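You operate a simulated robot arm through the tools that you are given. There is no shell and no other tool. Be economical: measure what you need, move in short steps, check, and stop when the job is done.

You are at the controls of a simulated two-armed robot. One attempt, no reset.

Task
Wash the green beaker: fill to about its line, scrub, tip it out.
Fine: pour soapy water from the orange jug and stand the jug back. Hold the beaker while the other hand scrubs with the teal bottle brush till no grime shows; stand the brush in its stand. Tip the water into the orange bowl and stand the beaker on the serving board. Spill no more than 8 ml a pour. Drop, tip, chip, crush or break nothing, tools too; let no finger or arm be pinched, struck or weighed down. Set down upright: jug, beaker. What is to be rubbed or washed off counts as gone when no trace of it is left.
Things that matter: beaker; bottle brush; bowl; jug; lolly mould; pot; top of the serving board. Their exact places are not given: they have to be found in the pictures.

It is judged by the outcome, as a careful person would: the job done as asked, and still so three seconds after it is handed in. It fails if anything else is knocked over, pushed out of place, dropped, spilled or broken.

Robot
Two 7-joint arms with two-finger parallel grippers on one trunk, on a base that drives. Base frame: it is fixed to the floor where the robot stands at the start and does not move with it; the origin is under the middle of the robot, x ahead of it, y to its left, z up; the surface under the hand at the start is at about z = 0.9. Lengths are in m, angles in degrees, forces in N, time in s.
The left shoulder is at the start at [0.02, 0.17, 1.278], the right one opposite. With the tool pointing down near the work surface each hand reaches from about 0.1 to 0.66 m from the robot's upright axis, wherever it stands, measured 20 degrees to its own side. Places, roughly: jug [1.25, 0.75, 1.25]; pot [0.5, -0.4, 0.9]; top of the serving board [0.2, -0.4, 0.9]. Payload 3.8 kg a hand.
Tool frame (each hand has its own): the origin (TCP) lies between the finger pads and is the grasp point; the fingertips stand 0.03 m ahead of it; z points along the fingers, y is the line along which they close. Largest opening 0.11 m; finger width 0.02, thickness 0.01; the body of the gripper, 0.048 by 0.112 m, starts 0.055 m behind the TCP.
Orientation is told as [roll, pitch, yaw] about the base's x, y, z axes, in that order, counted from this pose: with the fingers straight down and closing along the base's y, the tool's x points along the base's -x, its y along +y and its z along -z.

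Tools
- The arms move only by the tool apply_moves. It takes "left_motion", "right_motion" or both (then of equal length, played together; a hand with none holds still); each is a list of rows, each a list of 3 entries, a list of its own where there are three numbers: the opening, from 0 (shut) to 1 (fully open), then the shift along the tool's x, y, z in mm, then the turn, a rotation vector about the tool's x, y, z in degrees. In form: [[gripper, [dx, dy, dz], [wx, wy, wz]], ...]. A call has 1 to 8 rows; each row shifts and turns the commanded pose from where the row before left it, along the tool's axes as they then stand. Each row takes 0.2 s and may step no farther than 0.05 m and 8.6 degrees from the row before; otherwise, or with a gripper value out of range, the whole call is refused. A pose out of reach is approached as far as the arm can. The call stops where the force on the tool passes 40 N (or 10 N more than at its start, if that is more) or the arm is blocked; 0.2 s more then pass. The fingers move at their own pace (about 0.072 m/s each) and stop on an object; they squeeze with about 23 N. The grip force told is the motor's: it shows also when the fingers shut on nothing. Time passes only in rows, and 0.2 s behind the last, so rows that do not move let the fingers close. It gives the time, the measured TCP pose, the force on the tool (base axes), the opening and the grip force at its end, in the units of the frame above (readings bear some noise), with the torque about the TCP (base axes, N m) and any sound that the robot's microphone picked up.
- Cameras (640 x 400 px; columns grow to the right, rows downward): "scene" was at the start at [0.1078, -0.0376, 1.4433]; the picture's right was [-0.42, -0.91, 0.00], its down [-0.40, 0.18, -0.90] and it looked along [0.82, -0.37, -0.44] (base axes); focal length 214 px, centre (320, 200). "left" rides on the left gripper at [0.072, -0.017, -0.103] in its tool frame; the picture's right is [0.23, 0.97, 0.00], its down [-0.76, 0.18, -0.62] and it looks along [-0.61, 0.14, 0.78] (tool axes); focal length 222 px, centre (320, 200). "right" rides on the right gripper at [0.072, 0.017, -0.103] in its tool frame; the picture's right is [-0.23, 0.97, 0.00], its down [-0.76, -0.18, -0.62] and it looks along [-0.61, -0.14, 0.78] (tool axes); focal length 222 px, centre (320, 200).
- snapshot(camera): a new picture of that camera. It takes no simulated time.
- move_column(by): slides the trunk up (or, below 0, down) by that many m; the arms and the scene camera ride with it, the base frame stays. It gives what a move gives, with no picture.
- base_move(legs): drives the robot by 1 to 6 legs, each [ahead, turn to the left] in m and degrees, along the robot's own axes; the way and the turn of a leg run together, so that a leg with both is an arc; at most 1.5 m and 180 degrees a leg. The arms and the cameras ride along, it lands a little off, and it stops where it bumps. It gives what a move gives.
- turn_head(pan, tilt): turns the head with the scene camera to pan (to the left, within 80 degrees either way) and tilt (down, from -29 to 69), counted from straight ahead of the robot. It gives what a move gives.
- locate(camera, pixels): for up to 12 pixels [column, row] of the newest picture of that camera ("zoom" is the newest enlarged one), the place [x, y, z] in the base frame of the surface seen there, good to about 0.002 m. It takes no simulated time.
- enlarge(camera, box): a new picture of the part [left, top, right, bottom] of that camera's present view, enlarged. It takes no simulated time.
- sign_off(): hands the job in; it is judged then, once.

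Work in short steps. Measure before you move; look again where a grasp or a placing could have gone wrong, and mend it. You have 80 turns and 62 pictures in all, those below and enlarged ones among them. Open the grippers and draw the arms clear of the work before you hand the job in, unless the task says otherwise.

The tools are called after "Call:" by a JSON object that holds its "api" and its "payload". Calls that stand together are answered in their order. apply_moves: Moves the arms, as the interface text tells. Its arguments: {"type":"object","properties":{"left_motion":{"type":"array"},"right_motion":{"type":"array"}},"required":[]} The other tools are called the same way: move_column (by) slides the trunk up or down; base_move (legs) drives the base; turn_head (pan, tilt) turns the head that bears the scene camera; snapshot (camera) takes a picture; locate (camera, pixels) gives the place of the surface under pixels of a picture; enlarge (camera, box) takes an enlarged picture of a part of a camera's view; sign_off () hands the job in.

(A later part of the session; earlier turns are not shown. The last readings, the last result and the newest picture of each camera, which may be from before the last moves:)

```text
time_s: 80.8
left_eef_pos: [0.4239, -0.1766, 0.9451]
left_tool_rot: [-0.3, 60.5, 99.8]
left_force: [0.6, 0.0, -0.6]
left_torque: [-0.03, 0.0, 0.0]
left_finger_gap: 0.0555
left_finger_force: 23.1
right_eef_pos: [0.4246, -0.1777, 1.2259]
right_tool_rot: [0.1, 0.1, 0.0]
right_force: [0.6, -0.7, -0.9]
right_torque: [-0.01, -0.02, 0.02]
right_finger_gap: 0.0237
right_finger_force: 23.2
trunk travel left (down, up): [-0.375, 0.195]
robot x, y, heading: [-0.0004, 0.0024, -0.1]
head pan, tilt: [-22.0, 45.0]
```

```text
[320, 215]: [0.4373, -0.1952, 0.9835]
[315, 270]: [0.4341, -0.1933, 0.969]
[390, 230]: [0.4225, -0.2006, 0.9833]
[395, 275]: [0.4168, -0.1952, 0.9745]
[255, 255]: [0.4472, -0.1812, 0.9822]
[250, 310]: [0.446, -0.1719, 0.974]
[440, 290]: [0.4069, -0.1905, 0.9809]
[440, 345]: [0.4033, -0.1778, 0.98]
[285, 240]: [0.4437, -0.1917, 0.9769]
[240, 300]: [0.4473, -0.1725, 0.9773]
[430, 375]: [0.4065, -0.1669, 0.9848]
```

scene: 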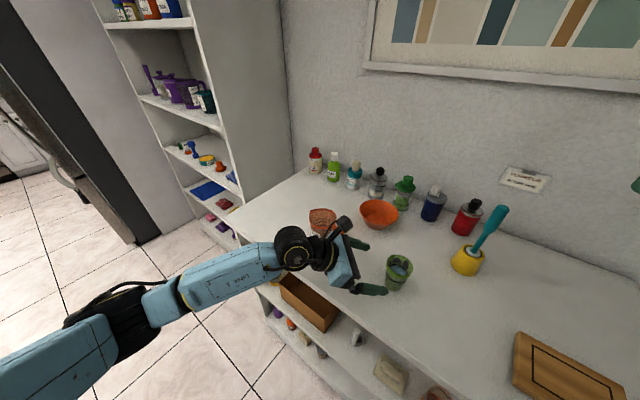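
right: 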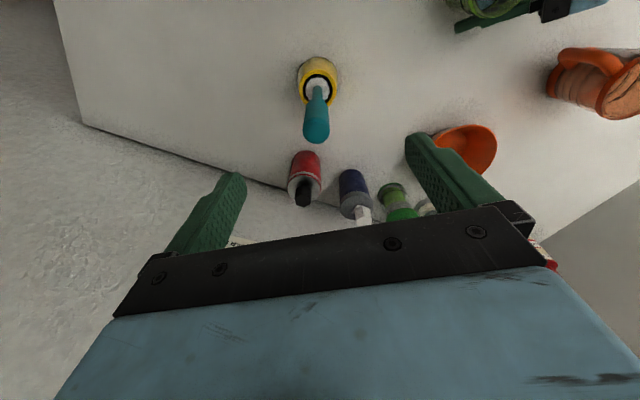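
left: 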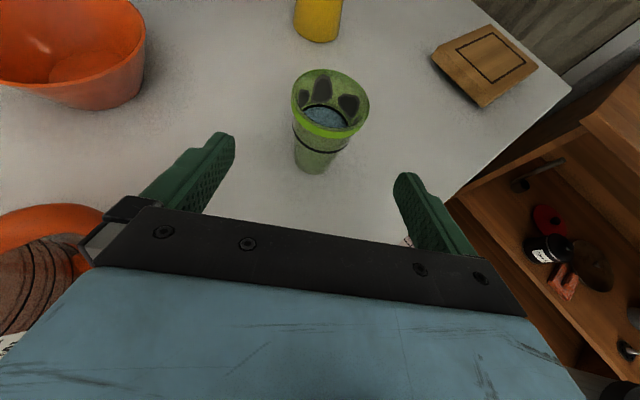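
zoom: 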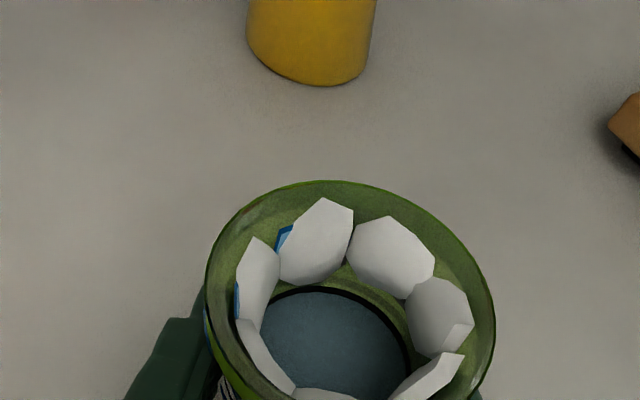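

The lather sits at z 0.962–0.985, higher than I scrubbed. I'll put the head's lower part at that band and circle wider.

Call:
{"api": "apply_moves", "payload": {"right_motion": [[0, [1, 1, 35], [0, 0, 0]], [0, [0, 0, 35], [0, 0, 0]], [0, [0, 0, 28], [0, 0, 0]], [0, [11, 0, 0], [0, 0, 0]]]}}

Call:
{"api": "apply_moves", "payload": {"right_motion": [[0, [-3.2, 7.8, 0], [0, 0, 0]], [0, [-7.8, 3.2, 0], [0, 0, 0]], [0, [-7.8, -3.2, 0], [0, 0, 0]], [0, [-3.2, -7.8, 0], [0, 0, 0]], [0, [3.2, -7.8, 0], [0, 0, 0]], [0, [7.8, -3.2, 0], [0, 0, 0]], [0, [7.8, 3.2, 0], [0, 0, 0]], [0, [3.2, 7.8, 0], [0, 0, 0]]]}}

Call:
{"api": "apply_moves", "payload": {"right_motion": [[0, [-3.2, 7.8, -6], [0, 0, 0]], [0, [-7.8, 3.2, 0], [0, 0, 0]], [0, [-7.8, -3.2, 0], [0, 0, 0]], [0, [-3.2, -7.8, 0], [0, 0, 0]], [0, [3.2, -7.8, 0], [0, 0, 0]], [0, [7.8, -3.2, 0], [0, 0, 0]], [0, [7.8, 3.2, 0], [0, 0, 0]], [0, [3.2, 7.8, 0], [0, 0, 0]]]}}

Call:
{"api": "enlarge", "payload": {"camera": "scene", "box": [300, 190, 380, 250]}}

```text
time_s: 81.8
left_eef_pos: [0.4222, -0.1772, 0.9452]
left_tool_rot: [-0.2, 60.4, 99.9]
left_force: [-4.4, 1.1, -0.7]
left_torque: [-0.04, -0.1, 0.03]
left_finger_gap: 0.0555
left_finger_force: 23.6
right_eef_pos: [0.4123, -0.176, 1.1299]
right_tool_rot: [0.0, -0.3, 0.1]
right_force: [5.0, -0.9, -1.4]
right_torque: [-0.19, -0.84, 0.0]
right_finger_gap: 0.0235
right_finger_force: 23.2
trunk travel left (down, up): [-0.375, 0.195]
robot x, y, heading: [0.0017, -0.0033, -0.2]
head pan, tilt: [-22.0, 45.0]
```

```text
time_s: 83.6
left_eef_pos: [0.4231, -0.1779, 0.9441]
left_tool_rot: [-0.3, 60.5, 99.9]
left_force: [-5.4, 3.1, -1.1]
left_torque: [-0.04, -0.05, -0.02]
left_finger_gap: 0.0557
left_finger_force: 22.8
right_eef_pos: [0.412, -0.1754, 1.1276]
right_tool_rot: [-0.1, -0.1, -0.1]
right_force: [3.6, -2.4, -0.5]
right_torque: [-0.49, -0.75, 0.0]
right_finger_gap: 0.0233
right_finger_force: 23.0
trunk travel left (down, up): [-0.375, 0.195]
robot x, y, heading: [0.0005, -0.001, 0.1]
head pan, tilt: [-22.0, 45.0]
```

```text
time_s: 85.4
left_eef_pos: [0.423, -0.1762, 0.9442]
left_tool_rot: [-0.4, 60.4, 100.0]
left_force: [-5.3, 3.1, -0.4]
left_torque: [-0.08, -0.11, -0.03]
left_finger_gap: 0.0553
left_finger_force: 22.9
right_eef_pos: [0.4115, -0.1769, 1.1329]
right_tool_rot: [-0.1, 0.0, 0.0]
right_force: [4.3, -3.0, -0.6]
right_torque: [-0.57, -0.8, -0.01]
right_finger_gap: 0.0234
right_finger_force: 23.1
trunk travel left (down, up): [-0.375, 0.195]
robot x, y, heading: [-0.0004, -0.0019, 0.1]
head pan, tilt: [-22.0, 45.0]
```

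```text
6.67 times, centred on (340, 220) of scene
```

zoom: 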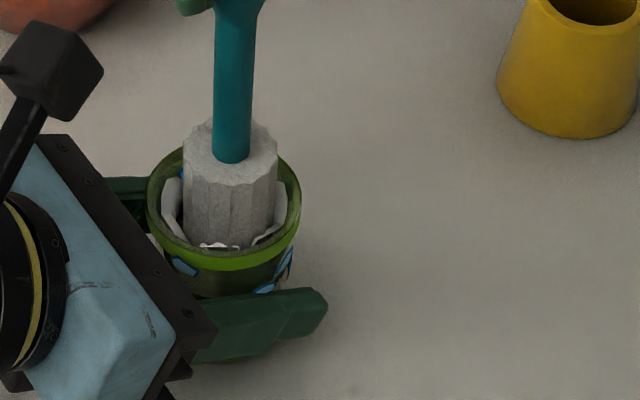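

Lather at the near side looks thinner. I'll scrub several more rounds with up-down strokes added.

Call:
{"api": "apply_moves", "payload": {"right_motion": [[0, [-3.2, 7.8, 10], [0, 0, 0]], [0, [-7.8, 3.2, -10], [0, 0, 0]], [0, [-7.8, -3.2, 10], [0, 0, 0]], [0, [-3.2, -7.8, -10], [0, 0, 0]], [0, [3.2, -7.8, 10], [0, 0, 0]], [0, [7.8, -3.2, -10], [0, 0, 0]], [0, [7.8, 3.2, 10], [0, 0, 0]], [0, [3.2, 7.8, -10], [0, 0, 0]]]}}

Call:
{"api": "apply_moves", "payload": {"right_motion": [[0, [-3.2, 7.8, 0], [0, 0, 0]], [0, [-7.8, 3.2, 10], [0, 0, 0]], [0, [-7.8, -3.2, -10], [0, 0, 0]], [0, [-3.2, -7.8, 10], [0, 0, 0]], [0, [3.2, -7.8, -10], [0, 0, 0]], [0, [7.8, -3.2, 10], [0, 0, 0]], [0, [7.8, 3.2, -10], [0, 0, 0]], [0, [3.2, 7.8, 10], [0, 0, 0]]]}}

Call:
{"api": "apply_moves", "payload": {"right_motion": [[0, [-3.2, 7.8, 0], [0, 0, 0]], [0, [-7.8, 3.2, 0], [0, 0, 0]], [0, [-7.8, -3.2, 0], [0, 0, 0]], [0, [-3.2, -7.8, 0], [0, 0, 0]], [0, [3.2, -7.8, 0], [0, 0, 0]], [0, [7.8, -3.2, 0], [0, 0, 0]], [0, [7.8, 3.2, 0], [0, 0, 0]], [0, [3.2, 7.8, 0], [0, 0, 0]]]}}

Call:
{"api": "apply_moves", "payload": {"right_motion": [[0, [-11, 0, 0], [0, 0, 0]], [0, [0, 0, -30], [0, 0, 0]], [0, [0, 0, -40], [0, 0, 0]], [0, [0, 0, -30], [0, 0, 0]]]}}

Call:
{"api": "enlarge", "payload": {"camera": "left", "box": [200, 0, 440, 200]}}

```text
time_s: 87.2
left_eef_pos: [0.4227, -0.1769, 0.9446]
left_tool_rot: [-0.4, 60.5, 99.9]
left_force: [-4.4, 3.5, 0.4]
left_torque: [-0.03, -0.01, 0.0]
left_finger_gap: 0.0555
left_finger_force: 22.8
right_eef_pos: [0.4106, -0.1754, 1.1328]
right_tool_rot: [-0.2, -0.2, -0.1]
right_force: [4.1, -2.4, -0.5]
right_torque: [-0.47, -0.8, -0.04]
right_finger_gap: 0.0238
right_finger_force: 23.1
trunk travel left (down, up): [-0.375, 0.195]
robot x, y, heading: [0.0033, 0.0001, 0.1]
head pan, tilt: [-22.0, 45.0]
```

```text
time_s: 89.0
left_eef_pos: [0.4232, -0.1772, 0.9442]
left_tool_rot: [-0.5, 60.4, 100.0]
left_force: [-4.8, 1.8, -0.4]
left_torque: [-0.03, -0.1, -0.05]
left_finger_gap: 0.0554
left_finger_force: 22.7
right_eef_pos: [0.4111, -0.1748, 1.1231]
right_tool_rot: [-0.1, -0.3, 0.0]
right_force: [4.8, -2.4, 0.7]
right_torque: [-0.49, -0.8, -0.03]
right_finger_gap: 0.0238
right_finger_force: 22.8
trunk travel left (down, up): [-0.375, 0.195]
robot x, y, heading: [0.0009, -0.0018, 0.1]
head pan, tilt: [-22.0, 45.0]
```

```text
time_s: 90.8
left_eef_pos: [0.4226, -0.1776, 0.9438]
left_tool_rot: [-0.3, 60.4, 100.0]
left_force: [-5.5, 2.9, -0.5]
left_torque: [-0.01, 0.0, -0.03]
left_finger_gap: 0.0554
left_finger_force: 23.2
right_eef_pos: [0.4123, -0.1773, 1.1232]
right_tool_rot: [-0.1, -0.1, 0.0]
right_force: [4.1, -3.4, 0.4]
right_torque: [-0.57, -0.78, 0.01]
right_finger_gap: 0.0241
right_finger_force: 22.9
trunk travel left (down, up): [-0.375, 0.195]
robot x, y, heading: [0.0008, 0.0012, 0.2]
head pan, tilt: [-22.0, 45.0]
```

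```text
time_s: 91.8
left_eef_pos: [0.4232, -0.1772, 0.9448]
left_tool_rot: [-0.3, 60.4, 99.9]
left_force: [-0.4, -0.6, 0.8]
left_torque: [0.01, -0.03, 0.02]
left_finger_gap: 0.0554
left_finger_force: 23.1
right_eef_pos: [0.4217, -0.1775, 1.2235]
right_tool_rot: [-0.1, 0.1, 0.1]
right_force: [0.4, 0.0, -0.9]
right_torque: [0.01, -0.03, 0.05]
right_finger_gap: 0.024
right_finger_force: 23.2
trunk travel left (down, up): [-0.375, 0.195]
robot x, y, heading: [-0.0008, 0.0024, 0.1]
head pan, tilt: [-22.0, 45.0]
```

```text
2.00 times, centred on (320, 100) of left
```

zoom: 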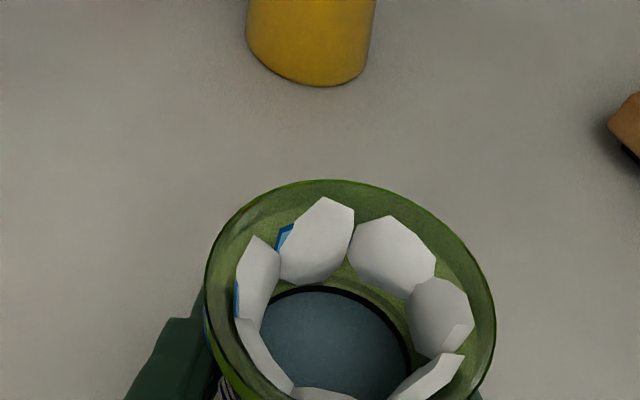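

The white lather is unchanged and no dark grime is seen. I'll zoom in on the beaker to check for grime behind the lather.

Call:
{"api": "enlarge", "payload": {"camera": "scene", "box": [310, 200, 350, 230]}}

```text
13.33 times, centred on (330, 215) of scene
```

zoom: 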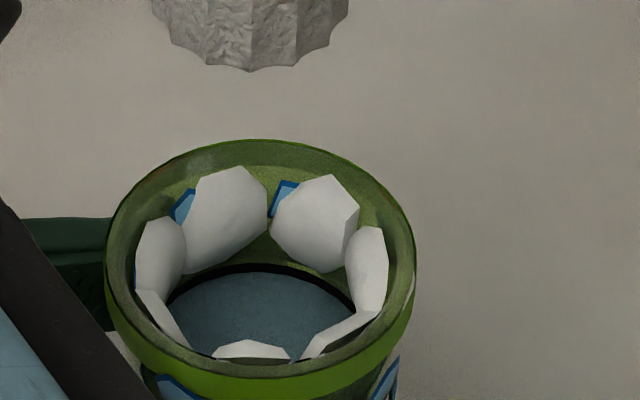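

No dark grime is visible and only lather remains, which should leave with the water. For good measure I'll do another full scrub at several depths in one go, then lift out.

Call:
{"api": "apply_moves", "payload": {"right_motion": [[0, [0, 0, 35], [0, 0, 0]], [0, [0, 0, 35], [0, 0, 0]], [0, [0, 0, 30], [0, 0, 0]], [0, [0, 0, 25], [0, 0, 0]], [0, [0, 0, 15], [0, 0, 0]], [0, [5, 0, 0], [0, 0, 0]]]}}

Call:
{"api": "apply_moves", "payload": {"right_motion": [[0, [-1.5, 3.5, 0], [0, 0, 0]], [0, [-3.5, 1.5, 0], [0, 0, 0]], [0, [-3.5, -1.5, 0], [0, 0, 0]], [0, [-1.5, -3.5, 0], [0, 0, 0]], [0, [1.5, -3.5, 0], [0, 0, 0]], [0, [3.5, -1.5, 0], [0, 0, 0]], [0, [3.5, 1.5, 0], [0, 0, 0]], [0, [1.5, 3.5, 0], [0, 0, 0]]]}}

Call:
{"api": "apply_moves", "payload": {"right_motion": [[0, [0, 5, -12], [0, 0, 0]], [0, [-5, 2, 0], [0, 0, 0]], [0, [-5, -2, 0], [0, 0, 0]], [0, [-2, -5, 0], [0, 0, 0]], [0, [2, -5, 0], [0, 0, 0]], [0, [5, -2, 0], [0, 0, 0]], [0, [5, 2, 0], [0, 0, 0]], [0, [2, 5, 0], [0, 0, 0]]]}}

Call:
{"api": "apply_moves", "payload": {"right_motion": [[0, [0, 5.7, -12], [0, 0, 0]], [0, [-5.7, 2.3, 0], [0, 0, 0]], [0, [-5.7, -2.3, 0], [0, 0, 0]], [0, [-2.3, -5.7, 0], [0, 0, 0]], [0, [2.3, -5.7, 0], [0, 0, 0]], [0, [5.7, -2.3, 0], [0, 0, 0]], [0, [5.7, 2.3, 0], [0, 0, 0]], [0, [2.3, 5.7, 0], [0, 0, 0]]]}}

Call:
{"api": "apply_moves", "payload": {"right_motion": [[0, [0, 7, -12], [0, 0, 0]], [0, [-7, 3, 0], [0, 0, 0]], [0, [-7, -3, 0], [0, 0, 0]], [0, [-3, -7, 0], [0, 0, 0]], [0, [3, -7, 0], [0, 0, 0]], [0, [7, -3, 0], [0, 0, 0]], [0, [7, 3, 0], [0, 0, 0]], [0, [3, 7, 0], [0, 0, 0]]]}}

Call:
{"api": "apply_moves", "payload": {"right_motion": [[0, [-3, 0, -15], [0, 0, 0]], [0, [0, 0, -30], [0, 0, 0]], [0, [0, 0, -35], [0, 0, 0]], [0, [0, 0, -25], [0, 0, 0]]]}}

```text
time_s: 93.2
left_eef_pos: [0.4223, -0.1768, 0.9445]
left_tool_rot: [-0.4, 60.4, 99.8]
left_force: [0.7, 3.1, 0.2]
left_torque: [0.13, -0.02, 0.06]
left_finger_gap: 0.0553
left_finger_force: 23.3
right_eef_pos: [0.4179, -0.175, 1.0835]
right_tool_rot: [0.0, -0.1, 0.2]
right_force: [-0.2, -4.2, -0.3]
right_torque: [-0.65, -0.04, -0.06]
right_finger_gap: 0.0239
right_finger_force: 22.8
trunk travel left (down, up): [-0.375, 0.195]
robot x, y, heading: [-0.0024, 0.0002, -0.1]
head pan, tilt: [-22.0, 45.0]
```

```text
time_s: 95.0
left_eef_pos: [0.4216, -0.1762, 0.9439]
left_tool_rot: [-0.4, 60.3, 100.0]
left_force: [-5.6, 5.1, 0.2]
left_torque: [0.12, 0.13, -0.04]
left_finger_gap: 0.0554
left_finger_force: 22.7
right_eef_pos: [0.4177, -0.1749, 1.0842]
right_tool_rot: [0.0, -0.1, 0.1]
right_force: [4.4, -4.6, 1.7]
right_torque: [-0.96, -0.79, 0.03]
right_finger_gap: 0.0241
right_finger_force: 23.0
trunk travel left (down, up): [-0.375, 0.195]
robot x, y, heading: [-0.0012, 0.0034, 0.1]
head pan, tilt: [-22.0, 45.0]
```

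```text
time_s: 96.8
left_eef_pos: [0.4218, -0.1768, 0.9446]
left_tool_rot: [-0.3, 60.5, 99.9]
left_force: [-5.3, 3.1, -0.1]
left_torque: [0.03, 0.06, -0.02]
left_finger_gap: 0.0556
left_finger_force: 22.7
right_eef_pos: [0.4149, -0.1763, 1.0942]
right_tool_rot: [0.0, -0.2, -0.1]
right_force: [5.0, -3.3, 0.3]
right_torque: [-0.51, -0.83, 0.02]
right_finger_gap: 0.0235
right_finger_force: 23.2
trunk travel left (down, up): [-0.375, 0.195]
robot x, y, heading: [0.0018, -0.0003, -0.2]
head pan, tilt: [-22.0, 45.0]
```

```text
time_s: 98.6
left_eef_pos: [0.4231, -0.1765, 0.9445]
left_tool_rot: [-0.2, 60.4, 99.9]
left_force: [-4.8, 2.5, -0.1]
left_torque: [0.0, 0.03, -0.01]
left_finger_gap: 0.0555
left_finger_force: 23.0
right_eef_pos: [0.4139, -0.1758, 1.108]
right_tool_rot: [0.0, -0.2, 0.0]
right_force: [4.1, -1.9, 0.0]
right_torque: [-0.45, -0.8, -0.02]
right_finger_gap: 0.0236
right_finger_force: 23.5
trunk travel left (down, up): [-0.375, 0.195]
robot x, y, heading: [-0.0012, -0.0015, 0.2]
head pan, tilt: [-22.0, 45.0]
```

```text
time_s: 100.4
left_eef_pos: [0.4228, -0.1768, 0.9447]
left_tool_rot: [-0.4, 60.4, 100.0]
left_force: [-4.9, 2.3, -0.3]
left_torque: [0.0, -0.03, -0.02]
left_finger_gap: 0.0556
left_finger_force: 23.3
right_eef_pos: [0.41, -0.1765, 1.1197]
right_tool_rot: [0.0, 0.0, -0.1]
right_force: [4.7, -2.8, 0.0]
right_torque: [-0.41, -0.73, 0.01]
right_finger_gap: 0.0239
right_finger_force: 23.2
trunk travel left (down, up): [-0.375, 0.195]
robot x, y, heading: [-0.0001, -0.0037, -0.1]
head pan, tilt: [-22.0, 45.0]
```

```text
time_s: 101.4
left_eef_pos: [0.424, -0.1775, 0.9456]
left_tool_rot: [-0.3, 60.4, 99.8]
left_force: [-0.3, -0.8, 0.2]
left_torque: [0.0, 0.0, 0.01]
left_finger_gap: 0.0555
left_finger_force: 23.2
right_eef_pos: [0.4095, -0.1762, 1.2247]
right_tool_rot: [0.0, 0.0, 0.1]
right_force: [-0.2, -0.4, -1.5]
right_torque: [0.0, -0.01, -0.01]
right_finger_gap: 0.0239
right_finger_force: 23.5
trunk travel left (down, up): [-0.375, 0.195]
robot x, y, heading: [-0.0012, 0.0013, 0.1]
head pan, tilt: [-22.0, 45.0]
```

Now I carry the brush back over its yellow pot and check its alignment.

Call:
{"api": "apply_moves", "payload": {"right_motion": [[0, [-8, -22, 0], [0, 0, 0]], [0, [-13, -38, 0], [0, 0, 0]], [0, [-14, -40, 0], [0, 0, 0]], [0, [-14, -40, 0], [0, 0, 0]], [0, [-13, -38, 0], [0, 0, 0]], [0, [-9, -26, 0], [0, 0, 0]], [0, [-4, -12, 0], [0, 0, 0]], [0, [0, 0, 0], [0, 0, 0]]]}}

Call:
{"api": "turn_head", "payload": {"pan": -30, "tilt": 35}}

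Call:
{"api": "enlarge", "payload": {"camera": "scene", "box": [290, 120, 410, 260]}}

```text
time_s: 103.2
left_eef_pos: [0.4241, -0.1772, 0.9454]
left_tool_rot: [-0.3, 60.4, 99.9]
left_force: [0.9, 0.0, 0.5]
left_torque: [-0.03, 0.02, 0.01]
left_finger_gap: 0.0554
left_finger_force: 22.6
right_eef_pos: [0.488, -0.3918, 1.2244]
right_tool_rot: [0.1, 0.0, 0.0]
right_force: [0.9, -0.2, 0.0]
right_torque: [-0.01, 0.01, 0.01]
right_finger_gap: 0.0237
right_finger_force: 23.1
trunk travel left (down, up): [-0.375, 0.195]
robot x, y, heading: [-0.0002, -0.0012, 0.0]
head pan, tilt: [-22.0, 45.0]
```

```text
time_s: 103.9
left_eef_pos: [0.4229, -0.1755, 0.9445]
left_tool_rot: [-0.3, 60.4, 100.0]
left_force: [0.6, -0.6, 0.6]
left_torque: [0.0, -0.01, -0.03]
left_finger_gap: 0.0551
left_finger_force: 22.9
right_eef_pos: [0.4872, -0.3917, 1.2235]
right_tool_rot: [0.1, 0.1, 0.1]
right_force: [1.1, 0.0, -1.5]
right_torque: [0.0, 0.05, 0.05]
right_finger_gap: 0.0236
right_finger_force: 23.0
trunk travel left (down, up): [-0.375, 0.195]
robot x, y, heading: [0.0007, 0.004, 0.0]
head pan, tilt: [-30.0, 35.0]
```

```text
2.86 times, centred on (350, 190) of scene
```

zoom: 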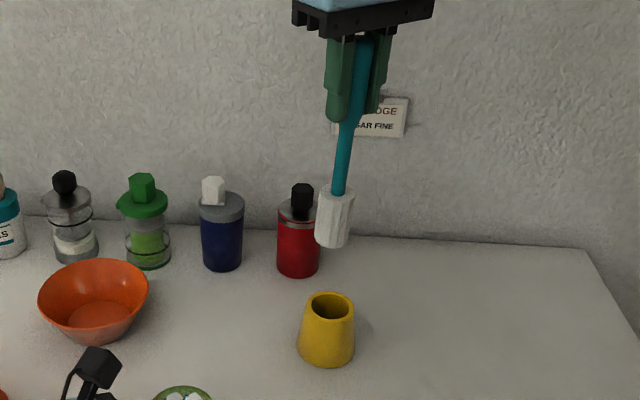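

The brush leans slightly in the grip. I'll measure head, shaft and pot opening.

Call:
{"api": "locate", "payload": {"camera": "zoom", "pixels": [[331, 244], [335, 225], [320, 215], [351, 220], [337, 192], [341, 165], [350, 120], [310, 305], [354, 308], [330, 296], [331, 320]]}}

```text
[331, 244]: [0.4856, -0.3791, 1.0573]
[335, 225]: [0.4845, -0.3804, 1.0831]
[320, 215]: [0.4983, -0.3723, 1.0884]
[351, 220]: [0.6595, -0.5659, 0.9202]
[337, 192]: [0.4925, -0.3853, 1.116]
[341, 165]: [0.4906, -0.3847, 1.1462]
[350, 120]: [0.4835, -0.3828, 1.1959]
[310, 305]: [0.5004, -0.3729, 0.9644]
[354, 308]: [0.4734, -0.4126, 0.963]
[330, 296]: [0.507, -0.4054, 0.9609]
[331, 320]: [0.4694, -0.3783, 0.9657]
```

The head has shifted about (7, 3) mm relative to the grip. I correct the lean, re-centre on the pot (0.487, -0.3925), go to just above the opening and look.

Call:
{"api": "apply_moves", "payload": {"right_motion": [[0, [1, -0.8, 0], [1.2, 2.4, 0]], [0, [0, 0, 30], [0, 0, 0]], [0, [0, 0, 30], [0, 0, 0]], [0, [0, 0, 20], [0, 0, 0]], [0, [0, 0, 0], [0, 0, 0]]]}}

Call:
{"api": "enlarge", "payload": {"camera": "scene", "box": [310, 170, 390, 250]}}

Call:
{"api": "locate", "payload": {"camera": "zoom", "pixels": [[320, 200], [320, 170], [320, 230], [290, 200], [350, 200], [260, 270], [380, 270], [320, 290]]}}

```text
time_s: 105.1
left_eef_pos: [0.4237, -0.1786, 0.945]
left_tool_rot: [-0.4, 60.4, 99.9]
left_force: [0.1, 0.4, -0.6]
left_torque: [-0.03, 0.0, 0.0]
left_finger_gap: 0.055
left_finger_force: 22.4
right_eef_pos: [0.4827, -0.3939, 1.1442]
right_tool_rot: [-1.2, 2.3, -0.1]
right_force: [0.8, -0.4, -0.6]
right_torque: [-0.01, 0.0, -0.01]
right_finger_gap: 0.0237
right_finger_force: 22.9
trunk travel left (down, up): [-0.375, 0.195]
robot x, y, heading: [-0.003, 0.0018, -0.2]
head pan, tilt: [-30.0, 35.0]
```

```text
5.00 times, centred on (350, 210) of scene
```

zoom: 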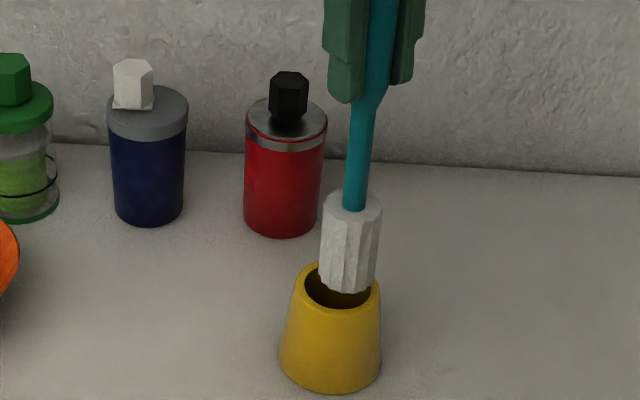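

```text
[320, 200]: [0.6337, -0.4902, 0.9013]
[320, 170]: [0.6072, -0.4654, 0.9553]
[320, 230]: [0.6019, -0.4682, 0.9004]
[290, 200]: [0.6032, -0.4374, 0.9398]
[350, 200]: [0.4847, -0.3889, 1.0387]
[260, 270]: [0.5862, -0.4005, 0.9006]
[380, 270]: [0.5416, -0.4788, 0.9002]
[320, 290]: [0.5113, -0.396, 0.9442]
```

I'll locate the head's front and edges and the pot rim in this view.

Call:
{"api": "locate", "payload": {"camera": "zoom", "pixels": [[345, 287], [348, 250], [323, 250], [376, 250], [322, 275], [372, 280], [298, 285], [379, 295], [335, 306], [312, 268], [372, 100], [355, 190]]}}

```text
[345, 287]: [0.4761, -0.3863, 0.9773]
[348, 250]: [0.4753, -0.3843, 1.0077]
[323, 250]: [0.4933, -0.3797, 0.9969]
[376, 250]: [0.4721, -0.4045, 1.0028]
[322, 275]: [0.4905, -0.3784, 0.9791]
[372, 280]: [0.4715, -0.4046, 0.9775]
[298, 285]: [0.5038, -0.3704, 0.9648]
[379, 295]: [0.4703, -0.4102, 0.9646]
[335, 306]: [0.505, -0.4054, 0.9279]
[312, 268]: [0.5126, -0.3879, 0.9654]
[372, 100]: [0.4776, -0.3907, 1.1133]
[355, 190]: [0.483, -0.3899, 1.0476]
```

The head is vertical now, about 3 mm off the opening's centre. I correct that and lower it slowly into the pot.

Call:
{"api": "apply_moves", "payload": {"right_motion": [[0, [-3, 1.8, 0], [0, 0, 0]], [0, [-0.5, 0.2, 12], [0, 0, 0]], [0, [-0.5, 0.2, 12], [0, 0, 0]], [0, [-0.5, 0.2, 12], [0, 0, 0]], [0, [-0.5, 0.2, 12], [0, 0, 0]], [0, [-0.4, 0.2, 10], [0, 0, 0]], [0, [-0.3, 0.2, 7], [0, 0, 0]], [0, [0, 0, 0], [0, 0, 0]]]}}

Call:
{"api": "enlarge", "payload": {"camera": "scene", "box": [310, 160, 400, 250]}}

```text
time_s: 106.9
left_eef_pos: [0.4233, -0.1768, 0.9455]
left_tool_rot: [-0.4, 60.4, 99.8]
left_force: [0.3, 0.1, 0.0]
left_torque: [0.04, -0.02, 0.0]
left_finger_gap: 0.0553
left_finger_force: 23.0
right_eef_pos: [0.4864, -0.3931, 1.0788]
right_tool_rot: [-1.2, 2.3, 0.1]
right_force: [0.8, -0.1, -0.7]
right_torque: [0.01, 0.02, 0.0]
right_finger_gap: 0.024
right_finger_force: 23.4
trunk travel left (down, up): [-0.375, 0.195]
robot x, y, heading: [-0.0044, 0.0013, -0.0]
head pan, tilt: [-30.0, 35.0]
```

```text
4.44 times, centred on (355, 205) of scene
```

zoom: 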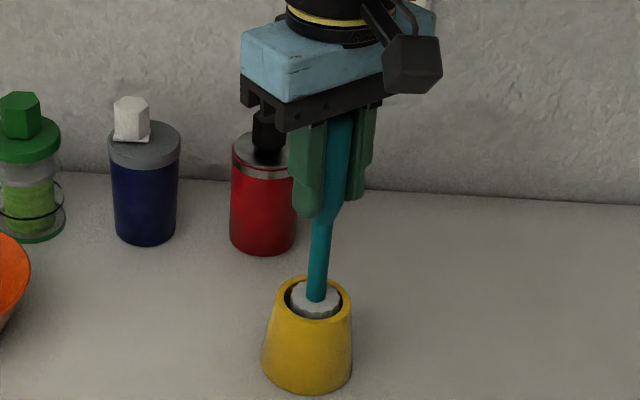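

The brush is in the pot. I lower the last few mm, release, and rise.

Call:
{"api": "apply_moves", "payload": {"right_motion": [[0, [0, 0, 1.5], [0, 0, 0]], [0, [0, 0, 1.5], [0, 0, 0]], [0, [0, 0, 1.0], [0, 0, 0]], [0, [0, 0, 0.5], [0, 0, 0]], [0, [0, 0, 0], [0, 0, 0]]]}}

Call:
{"api": "apply_moves", "payload": {"right_motion": [[0.25, [0, 0, 0], [0, 0, 0]], [0.35, [0, 0, 0], [0, 0, 0]], [0.6, [0, 0, 0], [0, 0, 0]], [1, [0, 0, 0], [0, 0, 0]], [1, [0, 0, 0], [0, 0, 0]], [1, [0, 0, -25], [0, 0, 0]], [1, [0, 0, -35], [0, 0, 0]], [1, [0, 0, -40], [0, 0, 0]]]}}

```text
time_s: 108.1
left_eef_pos: [0.4229, -0.1764, 0.9464]
left_tool_rot: [-0.5, 60.5, 99.8]
left_force: [0.2, 0.5, 0.2]
left_torque: [-0.01, 0.02, 0.02]
left_finger_gap: 0.0553
left_finger_force: 22.8
right_eef_pos: [0.4863, -0.3915, 1.0767]
right_tool_rot: [-1.2, 2.1, 0.1]
right_force: [2.1, -4.5, 21.0]
right_torque: [-0.57, -0.2, 0.0]
right_finger_gap: 0.0237
right_finger_force: 22.8
trunk travel left (down, up): [-0.375, 0.195]
robot x, y, heading: [0.0013, 0.0011, 0.0]
head pan, tilt: [-30.0, 35.0]
```

```text
time_s: 109.9
left_eef_pos: [0.4233, -0.1761, 0.9457]
left_tool_rot: [-0.5, 60.3, 99.8]
left_force: [0.4, -0.8, 0.8]
left_torque: [0.0, -0.01, -0.03]
left_finger_gap: 0.0551
left_finger_force: 23.2
right_eef_pos: [0.4901, -0.3892, 1.1743]
right_tool_rot: [-1.2, 2.5, 0.0]
right_force: [-0.5, -0.4, 0.1]
right_torque: [-0.02, -0.01, -0.02]
right_finger_gap: 0.1098
right_finger_force: 0.0
trunk travel left (down, up): [-0.375, 0.195]
robot x, y, heading: [-0.0056, 0.0023, -0.1]
head pan, tilt: [-30.0, 35.0]
```

The brush is released and standing. Now the left hand lets go of the beaker and withdraws, then the right hand comes over to take the beaker for tipping and placing.

Call:
{"api": "apply_moves", "payload": {"left_motion": [[0.55, [0, 0, 0], [0, 0, 0]], [0.7, [0, 0, 0], [0, 0, 0]], [1, [0, 0, 0], [0, 0, 0]], [1, [0, 0, 0], [0, 0, 0]], [1, [0, 0, -25], [0, 0, 0]], [1, [0, 0, -35], [0, 0, 0]], [1, [0, 0, -40], [0, 0, 0]], [1, [0, 0, -40], [0, 0, 0]]], "right_motion": [[1, [0, 0, -30], [-1.2, -2.4, 0]], [1, [0, 0, 0], [0, 0, 0]], [1, [0, 0, 0], [0, 0, 0]], [1, [0, 0, 0], [0, 0, 0]], [1, [0, 0, 0], [0, 0, 0]], [1, [0, 0, 0], [0, 0, 0]], [1, [0, 0, 0], [0, 0, 0]], [1, [0, 0, 0], [0, 0, 0]]]}}

Call:
{"api": "apply_moves", "payload": {"left_motion": [[1, [15, 0, -30], [0, 0, 0]], [1, [15, 0, -30], [0, 0, 0]], [1, [15, 0, -30], [0, 0, 0]], [1, [15, 0, -30], [0, 0, 0]], [1, [15, 0, -30], [0, 0, 0]], [1, [0, 0, -20], [0, 0, 0]], [1, [0, 0, 0], [0, 0, 0]]], "right_motion": [[1, [40, 0, 0], [0, 0, 0]], [1, [40, 0, 0], [0, 0, 0]], [1, [40, 15, 0], [0, 0, 0]], [1, [33, 33, 0], [0, 0, 0]], [1, [0, 48, 0], [0, 0, 0]], [1, [0, 48, 0], [0, 0, 0]], [1, [0, 48, 0], [0, 0, 0]]]}}

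Call:
{"api": "turn_head", "payload": {"pan": -22, "tilt": 45}}

Call:
{"api": "snapshot", "payload": {"camera": "scene"}}

```text
time_s: 111.7
left_eef_pos: [0.4036, -0.0576, 1.0152]
left_tool_rot: [-0.5, 60.6, 99.9]
left_force: [0.7, 0.5, 0.2]
left_torque: [0.0, -0.01, -0.02]
left_finger_gap: 0.11
left_finger_force: 0.1
right_eef_pos: [0.492, -0.3885, 1.2047]
right_tool_rot: [0.0, 0.0, 0.1]
right_force: [0.4, 0.1, -0.4]
right_torque: [-0.05, -0.01, -0.02]
right_finger_gap: 0.11
right_finger_force: 0.0
trunk travel left (down, up): [-0.375, 0.195]
robot x, y, heading: [0.0032, -0.0006, 0.1]
head pan, tilt: [-30.0, 35.0]
```

```text
time_s: 113.3
left_eef_pos: [0.3845, 0.0539, 1.1651]
left_tool_rot: [-0.3, 60.5, 100.0]
left_force: [-0.5, 0.1, -0.9]
left_torque: [0.01, 0.04, 0.02]
left_finger_gap: 0.11
left_finger_force: 0.1
right_eef_pos: [0.3381, -0.197, 1.2059]
right_tool_rot: [-0.1, 0.0, 0.0]
right_force: [-1.2, -0.2, 1.2]
right_torque: [-0.01, -0.04, -0.03]
right_finger_gap: 0.11
right_finger_force: 0.0
trunk travel left (down, up): [-0.375, 0.195]
robot x, y, heading: [0.0024, 0.0015, -0.0]
head pan, tilt: [-30.0, 35.0]
```

```text
time_s: 114.1
left_eef_pos: [0.3834, 0.0524, 1.1649]
left_tool_rot: [-0.4, 60.4, 99.8]
left_force: [0.0, 0.3, -0.8]
left_torque: [0.01, 0.0, 0.0]
left_finger_gap: 0.1101
left_finger_force: 0.0
right_eef_pos: [0.3371, -0.1995, 1.206]
right_tool_rot: [0.0, -0.1, 0.1]
right_force: [-0.4, -0.2, 0.2]
right_torque: [0.01, -0.02, -0.01]
right_finger_gap: 0.1099
right_finger_force: 0.1
trunk travel left (down, up): [-0.375, 0.195]
robot x, y, heading: [0.0003, 0.0007, -0.1]
head pan, tilt: [-22.0, 45.0]
```

```text
11 pictures are left
```

scene: 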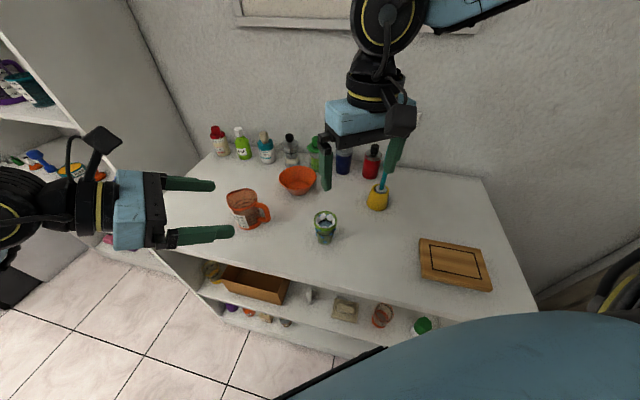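

Everything stands. I confirm the beaker's position and tilt the right hand 45° to a pre-grasp behind it.

Call:
{"api": "locate", "payload": {"camera": "scene", "pixels": [[315, 220], [336, 220], [325, 213], [325, 227], [298, 184], [281, 177], [314, 177], [298, 168], [456, 265], [421, 242], [478, 249], [491, 288], [425, 276]]}}

Call:
{"api": "apply_moves", "payload": {"right_motion": [[1, [0, 0, 0], [0, -7.5, 0]], [1, [0, 0, 0], [0, -7.5, 0]], [1, [0, 0, 0], [0, -7.5, 0]], [1, [0, 0, 0], [0, -7.5, 0]], [1, [0, 0, 0], [0, -7.5, 0]], [1, [0, 0, 0], [0, -7.5, 0]], [1, [0, 0, 0], [0, 0, 0]]]}}

Call:
{"api": "apply_moves", "payload": {"right_motion": [[1, [31, 5.2, 31], [0, 0, 0]], [1, [31, 5.2, 31], [0, 0, 0]], [1, [31, 5.2, 31], [0, 0, 0]], [1, [31, 5.2, 31], [0, 0, 0]], [1, [0, 0, 0], [0, 0, 0]]]}}

```text
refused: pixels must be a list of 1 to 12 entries
```

```text
time_s: 115.7
left_eef_pos: [0.384, 0.0532, 1.1645]
left_tool_rot: [-0.4, 60.4, 100.0]
left_force: [0.7, -0.3, 0.2]
left_torque: [-0.01, 0.01, 0.01]
left_finger_gap: 0.1097
left_finger_force: 0.0
right_eef_pos: [0.3862, -0.1896, 1.222]
right_tool_rot: [0.1, -45.1, 0.0]
right_force: [-1.2, 0.0, 0.0]
right_torque: [-0.02, -0.02, 0.01]
right_finger_gap: 0.11
right_finger_force: 0.0
right hand out of reach, approached as far as the arm can: row 4, 5, 6
trunk travel left (down, up): [-0.375, 0.195]
robot x, y, heading: [-0.002, 0.0019, -0.2]
head pan, tilt: [-22.0, 45.0]
```

```text
time_s: 116.9
left_eef_pos: [0.3823, 0.0528, 1.1656]
left_tool_rot: [-0.4, 60.4, 99.9]
left_force: [-0.2, 0.2, -0.1]
left_torque: [-0.02, 0.02, -0.02]
left_finger_gap: 0.1099
left_finger_force: 0.1
right_eef_pos: [0.3942, -0.1656, 1.0504]
right_tool_rot: [0.0, -45.1, 0.0]
right_force: [-0.1, -0.1, -0.4]
right_torque: [0.0, 0.01, -0.01]
right_finger_gap: 0.1099
right_finger_force: 0.1
right hand out of reach, approached as far as the arm can: row 1, 4
trunk travel left (down, up): [-0.375, 0.195]
robot x, y, heading: [0.001, 0.0017, -0.3]
head pan, tilt: [-22.0, 45.0]
```

The hand is limited near the body, but now stands above and just behind the beaker. I check the beaker and bowl positions before the straight descent.

Call:
{"api": "locate", "payload": {"camera": "scene", "pixels": [[315, 220], [336, 220], [325, 213], [325, 227], [281, 177], [314, 177], [298, 168], [421, 242], [478, 249], [491, 288], [425, 276], [456, 265]]}}

```text
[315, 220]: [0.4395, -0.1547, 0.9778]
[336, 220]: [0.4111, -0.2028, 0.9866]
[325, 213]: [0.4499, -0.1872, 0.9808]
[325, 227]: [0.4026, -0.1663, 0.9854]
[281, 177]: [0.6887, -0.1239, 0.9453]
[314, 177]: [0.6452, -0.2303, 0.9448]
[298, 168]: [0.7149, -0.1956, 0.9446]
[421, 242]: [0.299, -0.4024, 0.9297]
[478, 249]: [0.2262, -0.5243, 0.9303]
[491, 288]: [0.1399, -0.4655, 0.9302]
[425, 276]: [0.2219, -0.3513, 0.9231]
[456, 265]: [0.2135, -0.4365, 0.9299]
```

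Beaker centre (0.4255, -0.178); bowl centre about (0.662, -0.178). I descend straddling the beaker and close.

Call:
{"api": "apply_moves", "payload": {"right_motion": [[1, [10.4, -2.5, 19.3], [0, 0, 0]], [1, [10.4, -2.5, 19.3], [0, 0, 0]], [1, [10.4, -2.5, 19.3], [0, 0, 0]], [1, [10.4, -2.5, 19.3], [0, 0, 0]], [1, [10.4, -2.5, 19.3], [0, 0, 0]], [1, [0, 0, 0], [0, 0, 0]]]}}

Call:
{"api": "enlarge", "payload": {"camera": "scene", "box": [270, 160, 390, 260]}}

```text
time_s: 118.3
left_eef_pos: [0.383, 0.0528, 1.1652]
left_tool_rot: [-0.4, 60.5, 99.9]
left_force: [0.0, -0.5, 0.4]
left_torque: [-0.04, 0.04, -0.03]
left_finger_gap: 0.11
left_finger_force: 0.0
right_eef_pos: [0.4234, -0.2165, 0.9975]
right_tool_rot: [-0.1, -44.8, 0.0]
right_force: [-0.3, 0.9, 0.0]
right_torque: [0.01, 0.01, 0.0]
right_finger_gap: 0.1101
right_finger_force: 0.0
right hand out of reach, approached as far as the arm can: row 1, 2, 3, 4, 5
trunk travel left (down, up): [-0.375, 0.195]
robot x, y, heading: [0.0016, 0.001, 0.3]
head pan, tilt: [-22.0, 45.0]
```

```text
4.00 times, centred on (330, 210) of scene
```

zoom: 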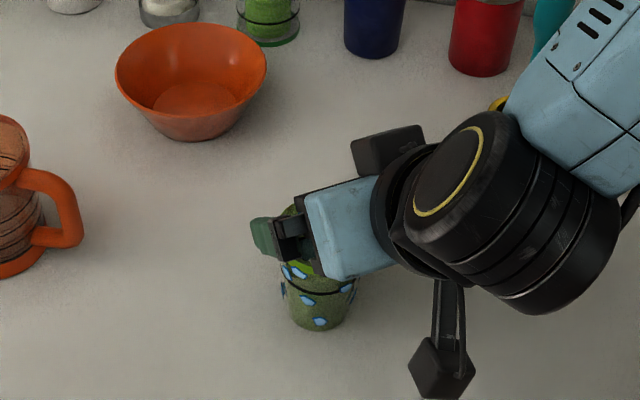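

The hand only partly followed and its finger is close to the beaker rim. I'll raise the trunk, which lifts the arms straight up without changing their joints.

Call:
{"api": "move_column", "payload": {"by": 0.09}}

Call:
{"api": "enlarge", "payload": {"camera": "scene", "box": [270, 180, 390, 280]}}

```text
time_s: 119.5
left_eef_pos: [0.3831, 0.0538, 1.2548]
left_tool_rot: [-0.3, 60.4, 99.9]
left_force: [0.3, -0.4, -0.3]
left_torque: [0.05, -0.04, -0.02]
left_finger_gap: 0.1097
left_finger_force: 0.1
right_eef_pos: [0.4241, -0.2165, 1.0873]
right_tool_rot: [0.0, -44.8, 0.0]
right_force: [0.2, 0.3, -0.5]
right_torque: [-0.01, -0.01, 0.0]
right_finger_gap: 0.1101
right_finger_force: 0.1
trunk travel left (down, up): [-0.465, 0.105]
robot x, y, heading: [0.0013, 0.0013, -0.2]
head pan, tilt: [-22.0, 45.0]
```

```text
4.00 times, centred on (330, 230) of scene
```

zoom: 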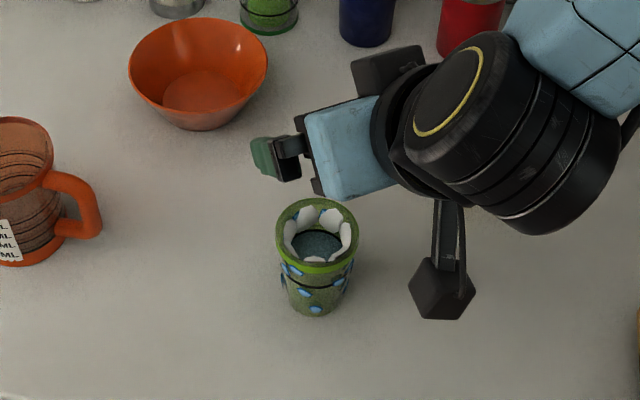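

All safe. I'll retract the right hand up and aside, and meanwhile test in the air whether the empty left hand can roll 120° about its horizontal pointing axis, as needed for tipping.

Call:
{"api": "apply_moves", "payload": {"left_motion": [[1, [0, 0, 0], [-4.2, 0, -7.3]], [1, [0, 0, 0], [-4.2, 0, -7.3]], [1, [0, 0, 0], [-4.2, 0, -7.3]], [1, [0, 0, 0], [-4.2, 0, -7.3]], [1, [0, 0, 0], [-4.2, 0, -7.3]], [1, [0, 0, 0], [-4.2, 0, -7.3]], [1, [0, 0, 0], [-4.2, 0, -7.3]], [1, [0, 0, 0], [-4.2, 0, -7.3]]], "right_motion": [[1, [-30, 0, -30], [0, 0, 0]], [1, [-30, 0, -30], [0, 0, 0]], [1, [-25, -20, -25], [0, 7.5, 0]], [1, [0, -30, 0], [0, 7.5, 0]], [1, [0, -30, 0], [0, 7.5, 0]], [1, [0, -30, 0], [0, 7.5, 0]], [1, [0, -30, 0], [0, 7.5, 0]], [1, [0, -30, 0], [0, 7.5, 0]]]}}

Call:
{"api": "apply_moves", "payload": {"left_motion": [[1, [0, 0, 0], [-4.2, 0, -7.3]], [1, [0, 0, 0], [-4.2, 0, -7.3]], [1, [0, 0, 0], [-4.2, 0, -7.3]], [1, [0, 0, 0], [-4.2, 0, -7.3]], [1, [0, 0, 0], [-4.2, 0, -7.3]], [1, [0, 0, 0], [-4.2, 0, -7.3]], [1, [0, 0, 0], [0, 0, 0]]]}}

```text
time_s: 121.3
left_eef_pos: [0.3834, 0.05, 1.2551]
left_tool_rot: [78.4, 19.7, 158.4]
left_force: [-0.1, -0.3, 0.7]
left_torque: [0.0, 0.0, -0.04]
left_finger_gap: 0.1102
left_finger_force: 0.0
right_eef_pos: [0.4241, -0.3883, 1.207]
right_tool_rot: [0.1, 0.4, -0.2]
right_force: [0.4, -1.4, -0.8]
right_torque: [0.0, 0.0, -0.01]
right_finger_gap: 0.1099
right_finger_force: 0.0
trunk travel left (down, up): [-0.465, 0.105]
robot x, y, heading: [-0.0002, 0.0042, 0.1]
head pan, tilt: [-22.0, 45.0]
```

```text
time_s: 122.9
left_eef_pos: [0.382, 0.0524, 1.2548]
left_tool_rot: [105.2, -23.7, 157.1]
left_force: [-0.4, 0.0, 0.4]
left_torque: [0.02, -0.02, 0.0]
left_finger_gap: 0.1099
left_finger_force: 0.1
right_eef_pos: [0.4243, -0.3871, 1.2068]
right_tool_rot: [0.0, 0.2, 0.0]
right_force: [0.7, -1.6, -1.0]
right_torque: [0.04, 0.01, -0.02]
right_finger_gap: 0.1102
right_finger_force: 0.1
trunk travel left (down, up): [-0.465, 0.105]
robot x, y, heading: [0.0006, -0.0007, 0.1]
head pan, tilt: [-22.0, 45.0]
```

The full 118° roll is available. I undo the roll, lower the trunk back and go to the same pre-grasp as before.

Call:
{"api": "apply_moves", "payload": {"left_motion": [[1, [0, 0, 0], [4.2, 0, 7.3]], [1, [0, 0, 0], [4.2, 0, 7.3]], [1, [0, 0, 0], [4.2, 0, 7.3]], [1, [0, 0, 0], [4.2, 0, 7.3]], [1, [0, 0, 0], [4.2, 0, 7.3]], [1, [0, 0, 0], [4.2, 0, 7.3]], [1, [0, 0, 0], [4.2, 0, 7.3]], [1, [0, 0, 0], [4.2, 0, 7.3]]]}}

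Call:
{"api": "apply_moves", "payload": {"left_motion": [[1, [0, 0, 0], [4.2, 0, 7.3]], [1, [0, 0, 0], [4.2, 0, 7.3]], [1, [0, 0, 0], [4.2, 0, 7.3]], [1, [0, 0, 0], [4.2, 0, 7.3]], [1, [0, 0, 0], [4.2, 0, 7.3]], [1, [0, 0, 0], [4.2, 0, 7.3]], [1, [0, 0, 0], [0, 0, 0]]], "right_motion": [[1, [20, -10, 0], [0, 0, 0]], [1, [20, 0, 0], [0, 0, 0]], [1, [20, 0, 0], [0, 0, 0]], [1, [20, 0, 0], [0, 0, 0]], [1, [10, 0, 0], [0, 0, 0]], [1, [0, 0, 0], [0, 0, 0]], [1, [0, 0, 0], [0, 0, 0]]]}}

Call:
{"api": "move_column", "payload": {"by": -0.09}}

Call:
{"api": "apply_moves", "payload": {"left_motion": [[1, [-12.2, -0.5, 35.5], [0, 0, 0]], [1, [-12.2, -0.5, 35.5], [0, 0, 0]], [1, [-12.2, -0.5, 35.5], [0, 0, 0]], [1, [-12.2, -0.5, 35.5], [0, 0, 0]], [1, [-12.2, -0.5, 35.5], [0, 0, 0]], [1, [-12.2, -0.5, 35.5], [0, 0, 0]], [1, [0, 0, 0], [0, 0, 0]]]}}

```text
time_s: 124.7
left_eef_pos: [0.3841, 0.0535, 1.2539]
left_tool_rot: [67.8, 33.9, 153.6]
left_force: [-0.2, -0.2, 0.7]
left_torque: [-0.02, 0.01, 0.02]
left_finger_gap: 0.1099
left_finger_force: 0.0
right_eef_pos: [0.4229, -0.3874, 1.2082]
right_tool_rot: [0.0, 0.2, 0.0]
right_force: [-0.4, -0.3, 0.0]
right_torque: [0.01, 0.04, 0.01]
right_finger_gap: 0.1098
right_finger_force: 0.1
trunk travel left (down, up): [-0.465, 0.105]
robot x, y, heading: [-0.0025, -0.0025, -0.1]
head pan, tilt: [-22.0, 45.0]
```

```text
time_s: 126.3
left_eef_pos: [0.3837, 0.0533, 1.2544]
left_tool_rot: [-0.7, 60.4, 99.7]
left_force: [-0.2, -0.3, 0.0]
left_torque: [0.03, 0.0, -0.02]
left_finger_gap: 0.1099
left_finger_force: 0.0
right_eef_pos: [0.3343, -0.3971, 1.2086]
right_tool_rot: [-0.1, 0.2, 0.0]
right_force: [-0.6, -0.5, 0.0]
right_torque: [-0.01, 0.01, 0.0]
right_finger_gap: 0.1099
right_finger_force: 0.1
trunk travel left (down, up): [-0.465, 0.105]
robot x, y, heading: [-0.0007, -0.0012, -0.0]
head pan, tilt: [-22.0, 45.0]
```

```text
time_s: 127.6
left_eef_pos: [0.3824, 0.0536, 1.166]
left_tool_rot: [-0.5, 60.3, 99.9]
left_force: [-0.6, -0.5, 0.5]
left_torque: [0.0, 0.0, 0.0]
left_finger_gap: 0.1099
left_finger_force: 0.0
right_eef_pos: [0.3337, -0.3981, 1.1173]
right_tool_rot: [0.1, 0.2, 0.0]
right_force: [-0.9, 0.2, -0.4]
right_torque: [-0.01, 0.0, -0.02]
right_finger_gap: 0.1101
right_finger_force: 0.0
trunk travel left (down, up): [-0.375, 0.195]
robot x, y, heading: [-0.0014, -0.0011, 0.1]
head pan, tilt: [-22.0, 45.0]
```

```text
time_s: 129.2
left_eef_pos: [0.4125, -0.0909, 0.9982]
left_tool_rot: [-0.4, 60.4, 100.0]
left_force: [0.0, -0.2, 1.0]
left_torque: [0.04, -0.01, -0.02]
left_finger_gap: 0.1099
left_finger_force: 0.1
right_eef_pos: [0.3354, -0.3974, 1.1185]
right_tool_rot: [0.0, 0.2, 0.0]
right_force: [0.4, 0.7, -0.4]
right_torque: [-0.01, 0.0, 0.0]
right_finger_gap: 0.1103
right_finger_force: 0.1
trunk travel left (down, up): [-0.375, 0.195]
robot x, y, heading: [-0.0002, 0.0006, -0.1]
head pan, tilt: [-22.0, 45.0]
```

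I advance, grasp and lift the beaker level by about 7 cm.

Call:
{"api": "apply_moves", "payload": {"left_motion": [[1, [-0.4, 0.6, 24], [0, 0, 0]], [1, [-0.4, 0.6, 24], [0, 0, 0]], [1, [-0.4, 0.6, 24], [0, 0, 0]], [1, [-0.4, 0.6, 18], [0, 0, 0]], [1, [-0.3, 0.6, 12.7], [0, 0, 0]], [1, [0, 0, 0], [0, 0, 0]]]}}

Call:
{"api": "apply_moves", "payload": {"left_motion": [[0.7, [0, 0, 0], [0, 0, 0]], [0.55, [0, 0, 0], [0, 0, 0]], [0.45, [0, 0, 0], [0, 0, 0]], [0.35, [0, 0, 0], [0, 0, 0]], [0.2, [0, 0, 0], [0, 0, 0]], [0, [0, 0, 0], [0, 0, 0]], [0, [0, 0, 0], [0, 0, 0]]]}}

Call:
{"api": "apply_moves", "payload": {"left_motion": [[0, [5, 0, -3], [0, 0, 0]], [0, [10, 0, -6], [0, 0, 0]], [0, [14, 0, -8], [0, 0, 0]], [0, [14, 0, -8], [0, 0, 0]], [0, [12, 0, -7], [0, 0, 0]], [0, [6, 0, -3.5], [0, 0, 0]], [0, [0, 0, 0], [0, 0, 0]]]}}

Call:
{"api": "enlarge", "payload": {"camera": "scene", "box": [270, 150, 390, 250]}}

```text
time_s: 130.6
left_eef_pos: [0.4255, -0.1814, 0.945]
left_tool_rot: [-0.4, 60.4, 100.0]
left_force: [0.1, 0.8, 0.1]
left_torque: [-0.03, 0.01, -0.02]
left_finger_gap: 0.11
left_finger_force: 0.0
right_eef_pos: [0.3344, -0.3966, 1.1173]
right_tool_rot: [0.0, 0.1, 0.0]
right_force: [-0.8, 0.7, -0.5]
right_torque: [0.03, 0.01, 0.03]
right_finger_gap: 0.1097
right_finger_force: 0.1
trunk travel left (down, up): [-0.375, 0.195]
robot x, y, heading: [-0.0001, -0.0004, 0.2]
head pan, tilt: [-22.0, 45.0]
```

```text
time_s: 132.2
left_eef_pos: [0.4249, -0.1815, 0.945]
left_tool_rot: [-0.5, 60.3, 99.8]
left_force: [0.3, -0.2, 1.0]
left_torque: [-0.04, -0.07, -0.01]
left_finger_gap: 0.0546
left_finger_force: 22.1
right_eef_pos: [0.3334, -0.3972, 1.1179]
right_tool_rot: [0.0, 0.2, -0.1]
right_force: [-0.4, -0.8, 0.4]
right_torque: [-0.03, 0.02, 0.01]
right_finger_gap: 0.1101
right_finger_force: 0.1
trunk travel left (down, up): [-0.375, 0.195]
robot x, y, heading: [-0.0004, 0.0023, 0.0]
head pan, tilt: [-22.0, 45.0]
```

```text
time_s: 133.8
left_eef_pos: [0.4258, -0.1796, 1.0154]
left_tool_rot: [-0.3, 60.4, 99.9]
left_force: [0.8, -0.6, -1.2]
left_torque: [-0.01, 0.01, -0.04]
left_finger_gap: 0.0545
left_finger_force: 22.6
right_eef_pos: [0.3348, -0.3961, 1.1177]
right_tool_rot: [0.0, 0.3, -0.1]
right_force: [-0.3, -0.2, -1.1]
right_torque: [-0.03, -0.04, 0.01]
right_finger_gap: 0.1102
right_finger_force: 0.0
trunk travel left (down, up): [-0.375, 0.195]
robot x, y, heading: [-0.0012, 0.0005, -0.0]
head pan, tilt: [-22.0, 45.0]
```

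```text
4.00 times, centred on (330, 200) of scene
```

zoom: 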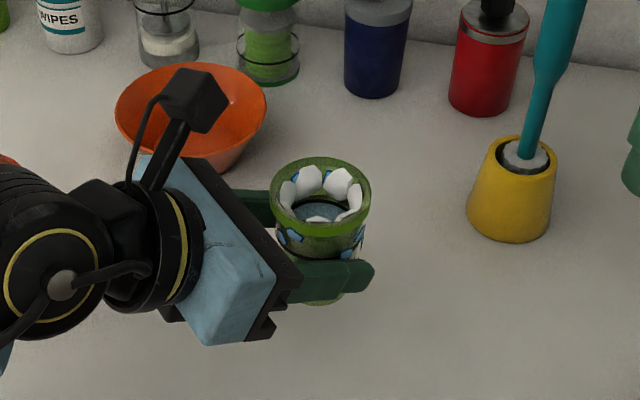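

Held level. I carry it over the bowl so that the lip will end up near the bowl's centre.

Call:
{"api": "apply_moves", "payload": {"left_motion": [[0, [10, -8, -4], [0, 0, 0]], [0, [9, -20, 0], [0, 0, 0]], [0, [3, -28, 5], [0, 0, 0]], [0, [3, -32, 5], [0, 0, 0]], [0, [3, -32, 5], [0, 0, 0]], [0, [3, -30, 5], [0, 0, 0]], [0, [3, -24, 5], [0, 0, 0]], [0, [3, -14, 3], [0, 0, 0]]]}}

Call:
{"api": "turn_head", "payload": {"pan": -14, "tilt": 36}}

Call:
{"api": "enlarge", "payload": {"camera": "scene", "box": [250, 130, 400, 250]}}

```text
time_s: 135.6
left_eef_pos: [0.5973, -0.1831, 1.0338]
left_tool_rot: [-0.5, 60.5, 99.8]
left_force: [-0.6, 0.6, -1.2]
left_torque: [0.01, 0.01, 0.01]
left_finger_gap: 0.0544
left_finger_force: 22.7
left hand out of reach, approached as far as the arm can: row 7, 8
right_eef_pos: [0.3345, -0.3981, 1.1174]
right_tool_rot: [0.0, 0.2, 0.1]
right_force: [-0.3, 0.1, 0.2]
right_torque: [0.0, -0.04, -0.03]
right_finger_gap: 0.11
right_finger_force: 0.0
trunk travel left (down, up): [-0.375, 0.195]
robot x, y, heading: [-0.0035, 0.0012, -0.0]
head pan, tilt: [-22.0, 45.0]
```

```text
time_s: 136.3
left_eef_pos: [0.5967, -0.1812, 1.0338]
left_tool_rot: [-0.5, 60.4, 100.0]
left_force: [0.5, 0.3, -0.8]
left_torque: [0.01, -0.02, -0.04]
left_finger_gap: 0.0546
left_finger_force: 22.6
right_eef_pos: [0.3344, -0.3967, 1.1177]
right_tool_rot: [-0.1, 0.2, 0.0]
right_force: [-0.1, 0.8, -0.4]
right_torque: [-0.02, 0.01, -0.05]
right_finger_gap: 0.1101
right_finger_force: 0.1
trunk travel left (down, up): [-0.375, 0.195]
robot x, y, heading: [0.0008, 0.0003, 0.1]
head pan, tilt: [-14.0, 36.0]
```

```text
3.33 times, centred on (325, 190) of scene
```

zoom: 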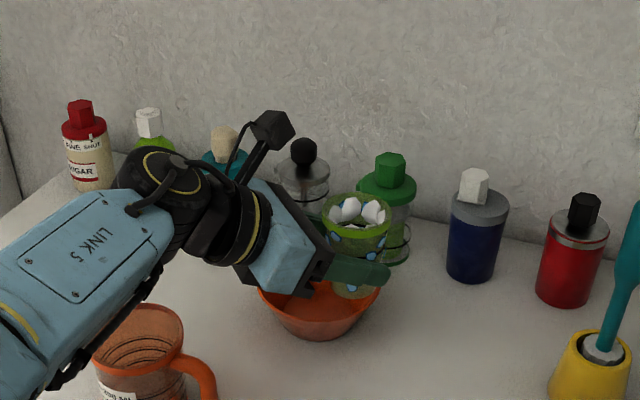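

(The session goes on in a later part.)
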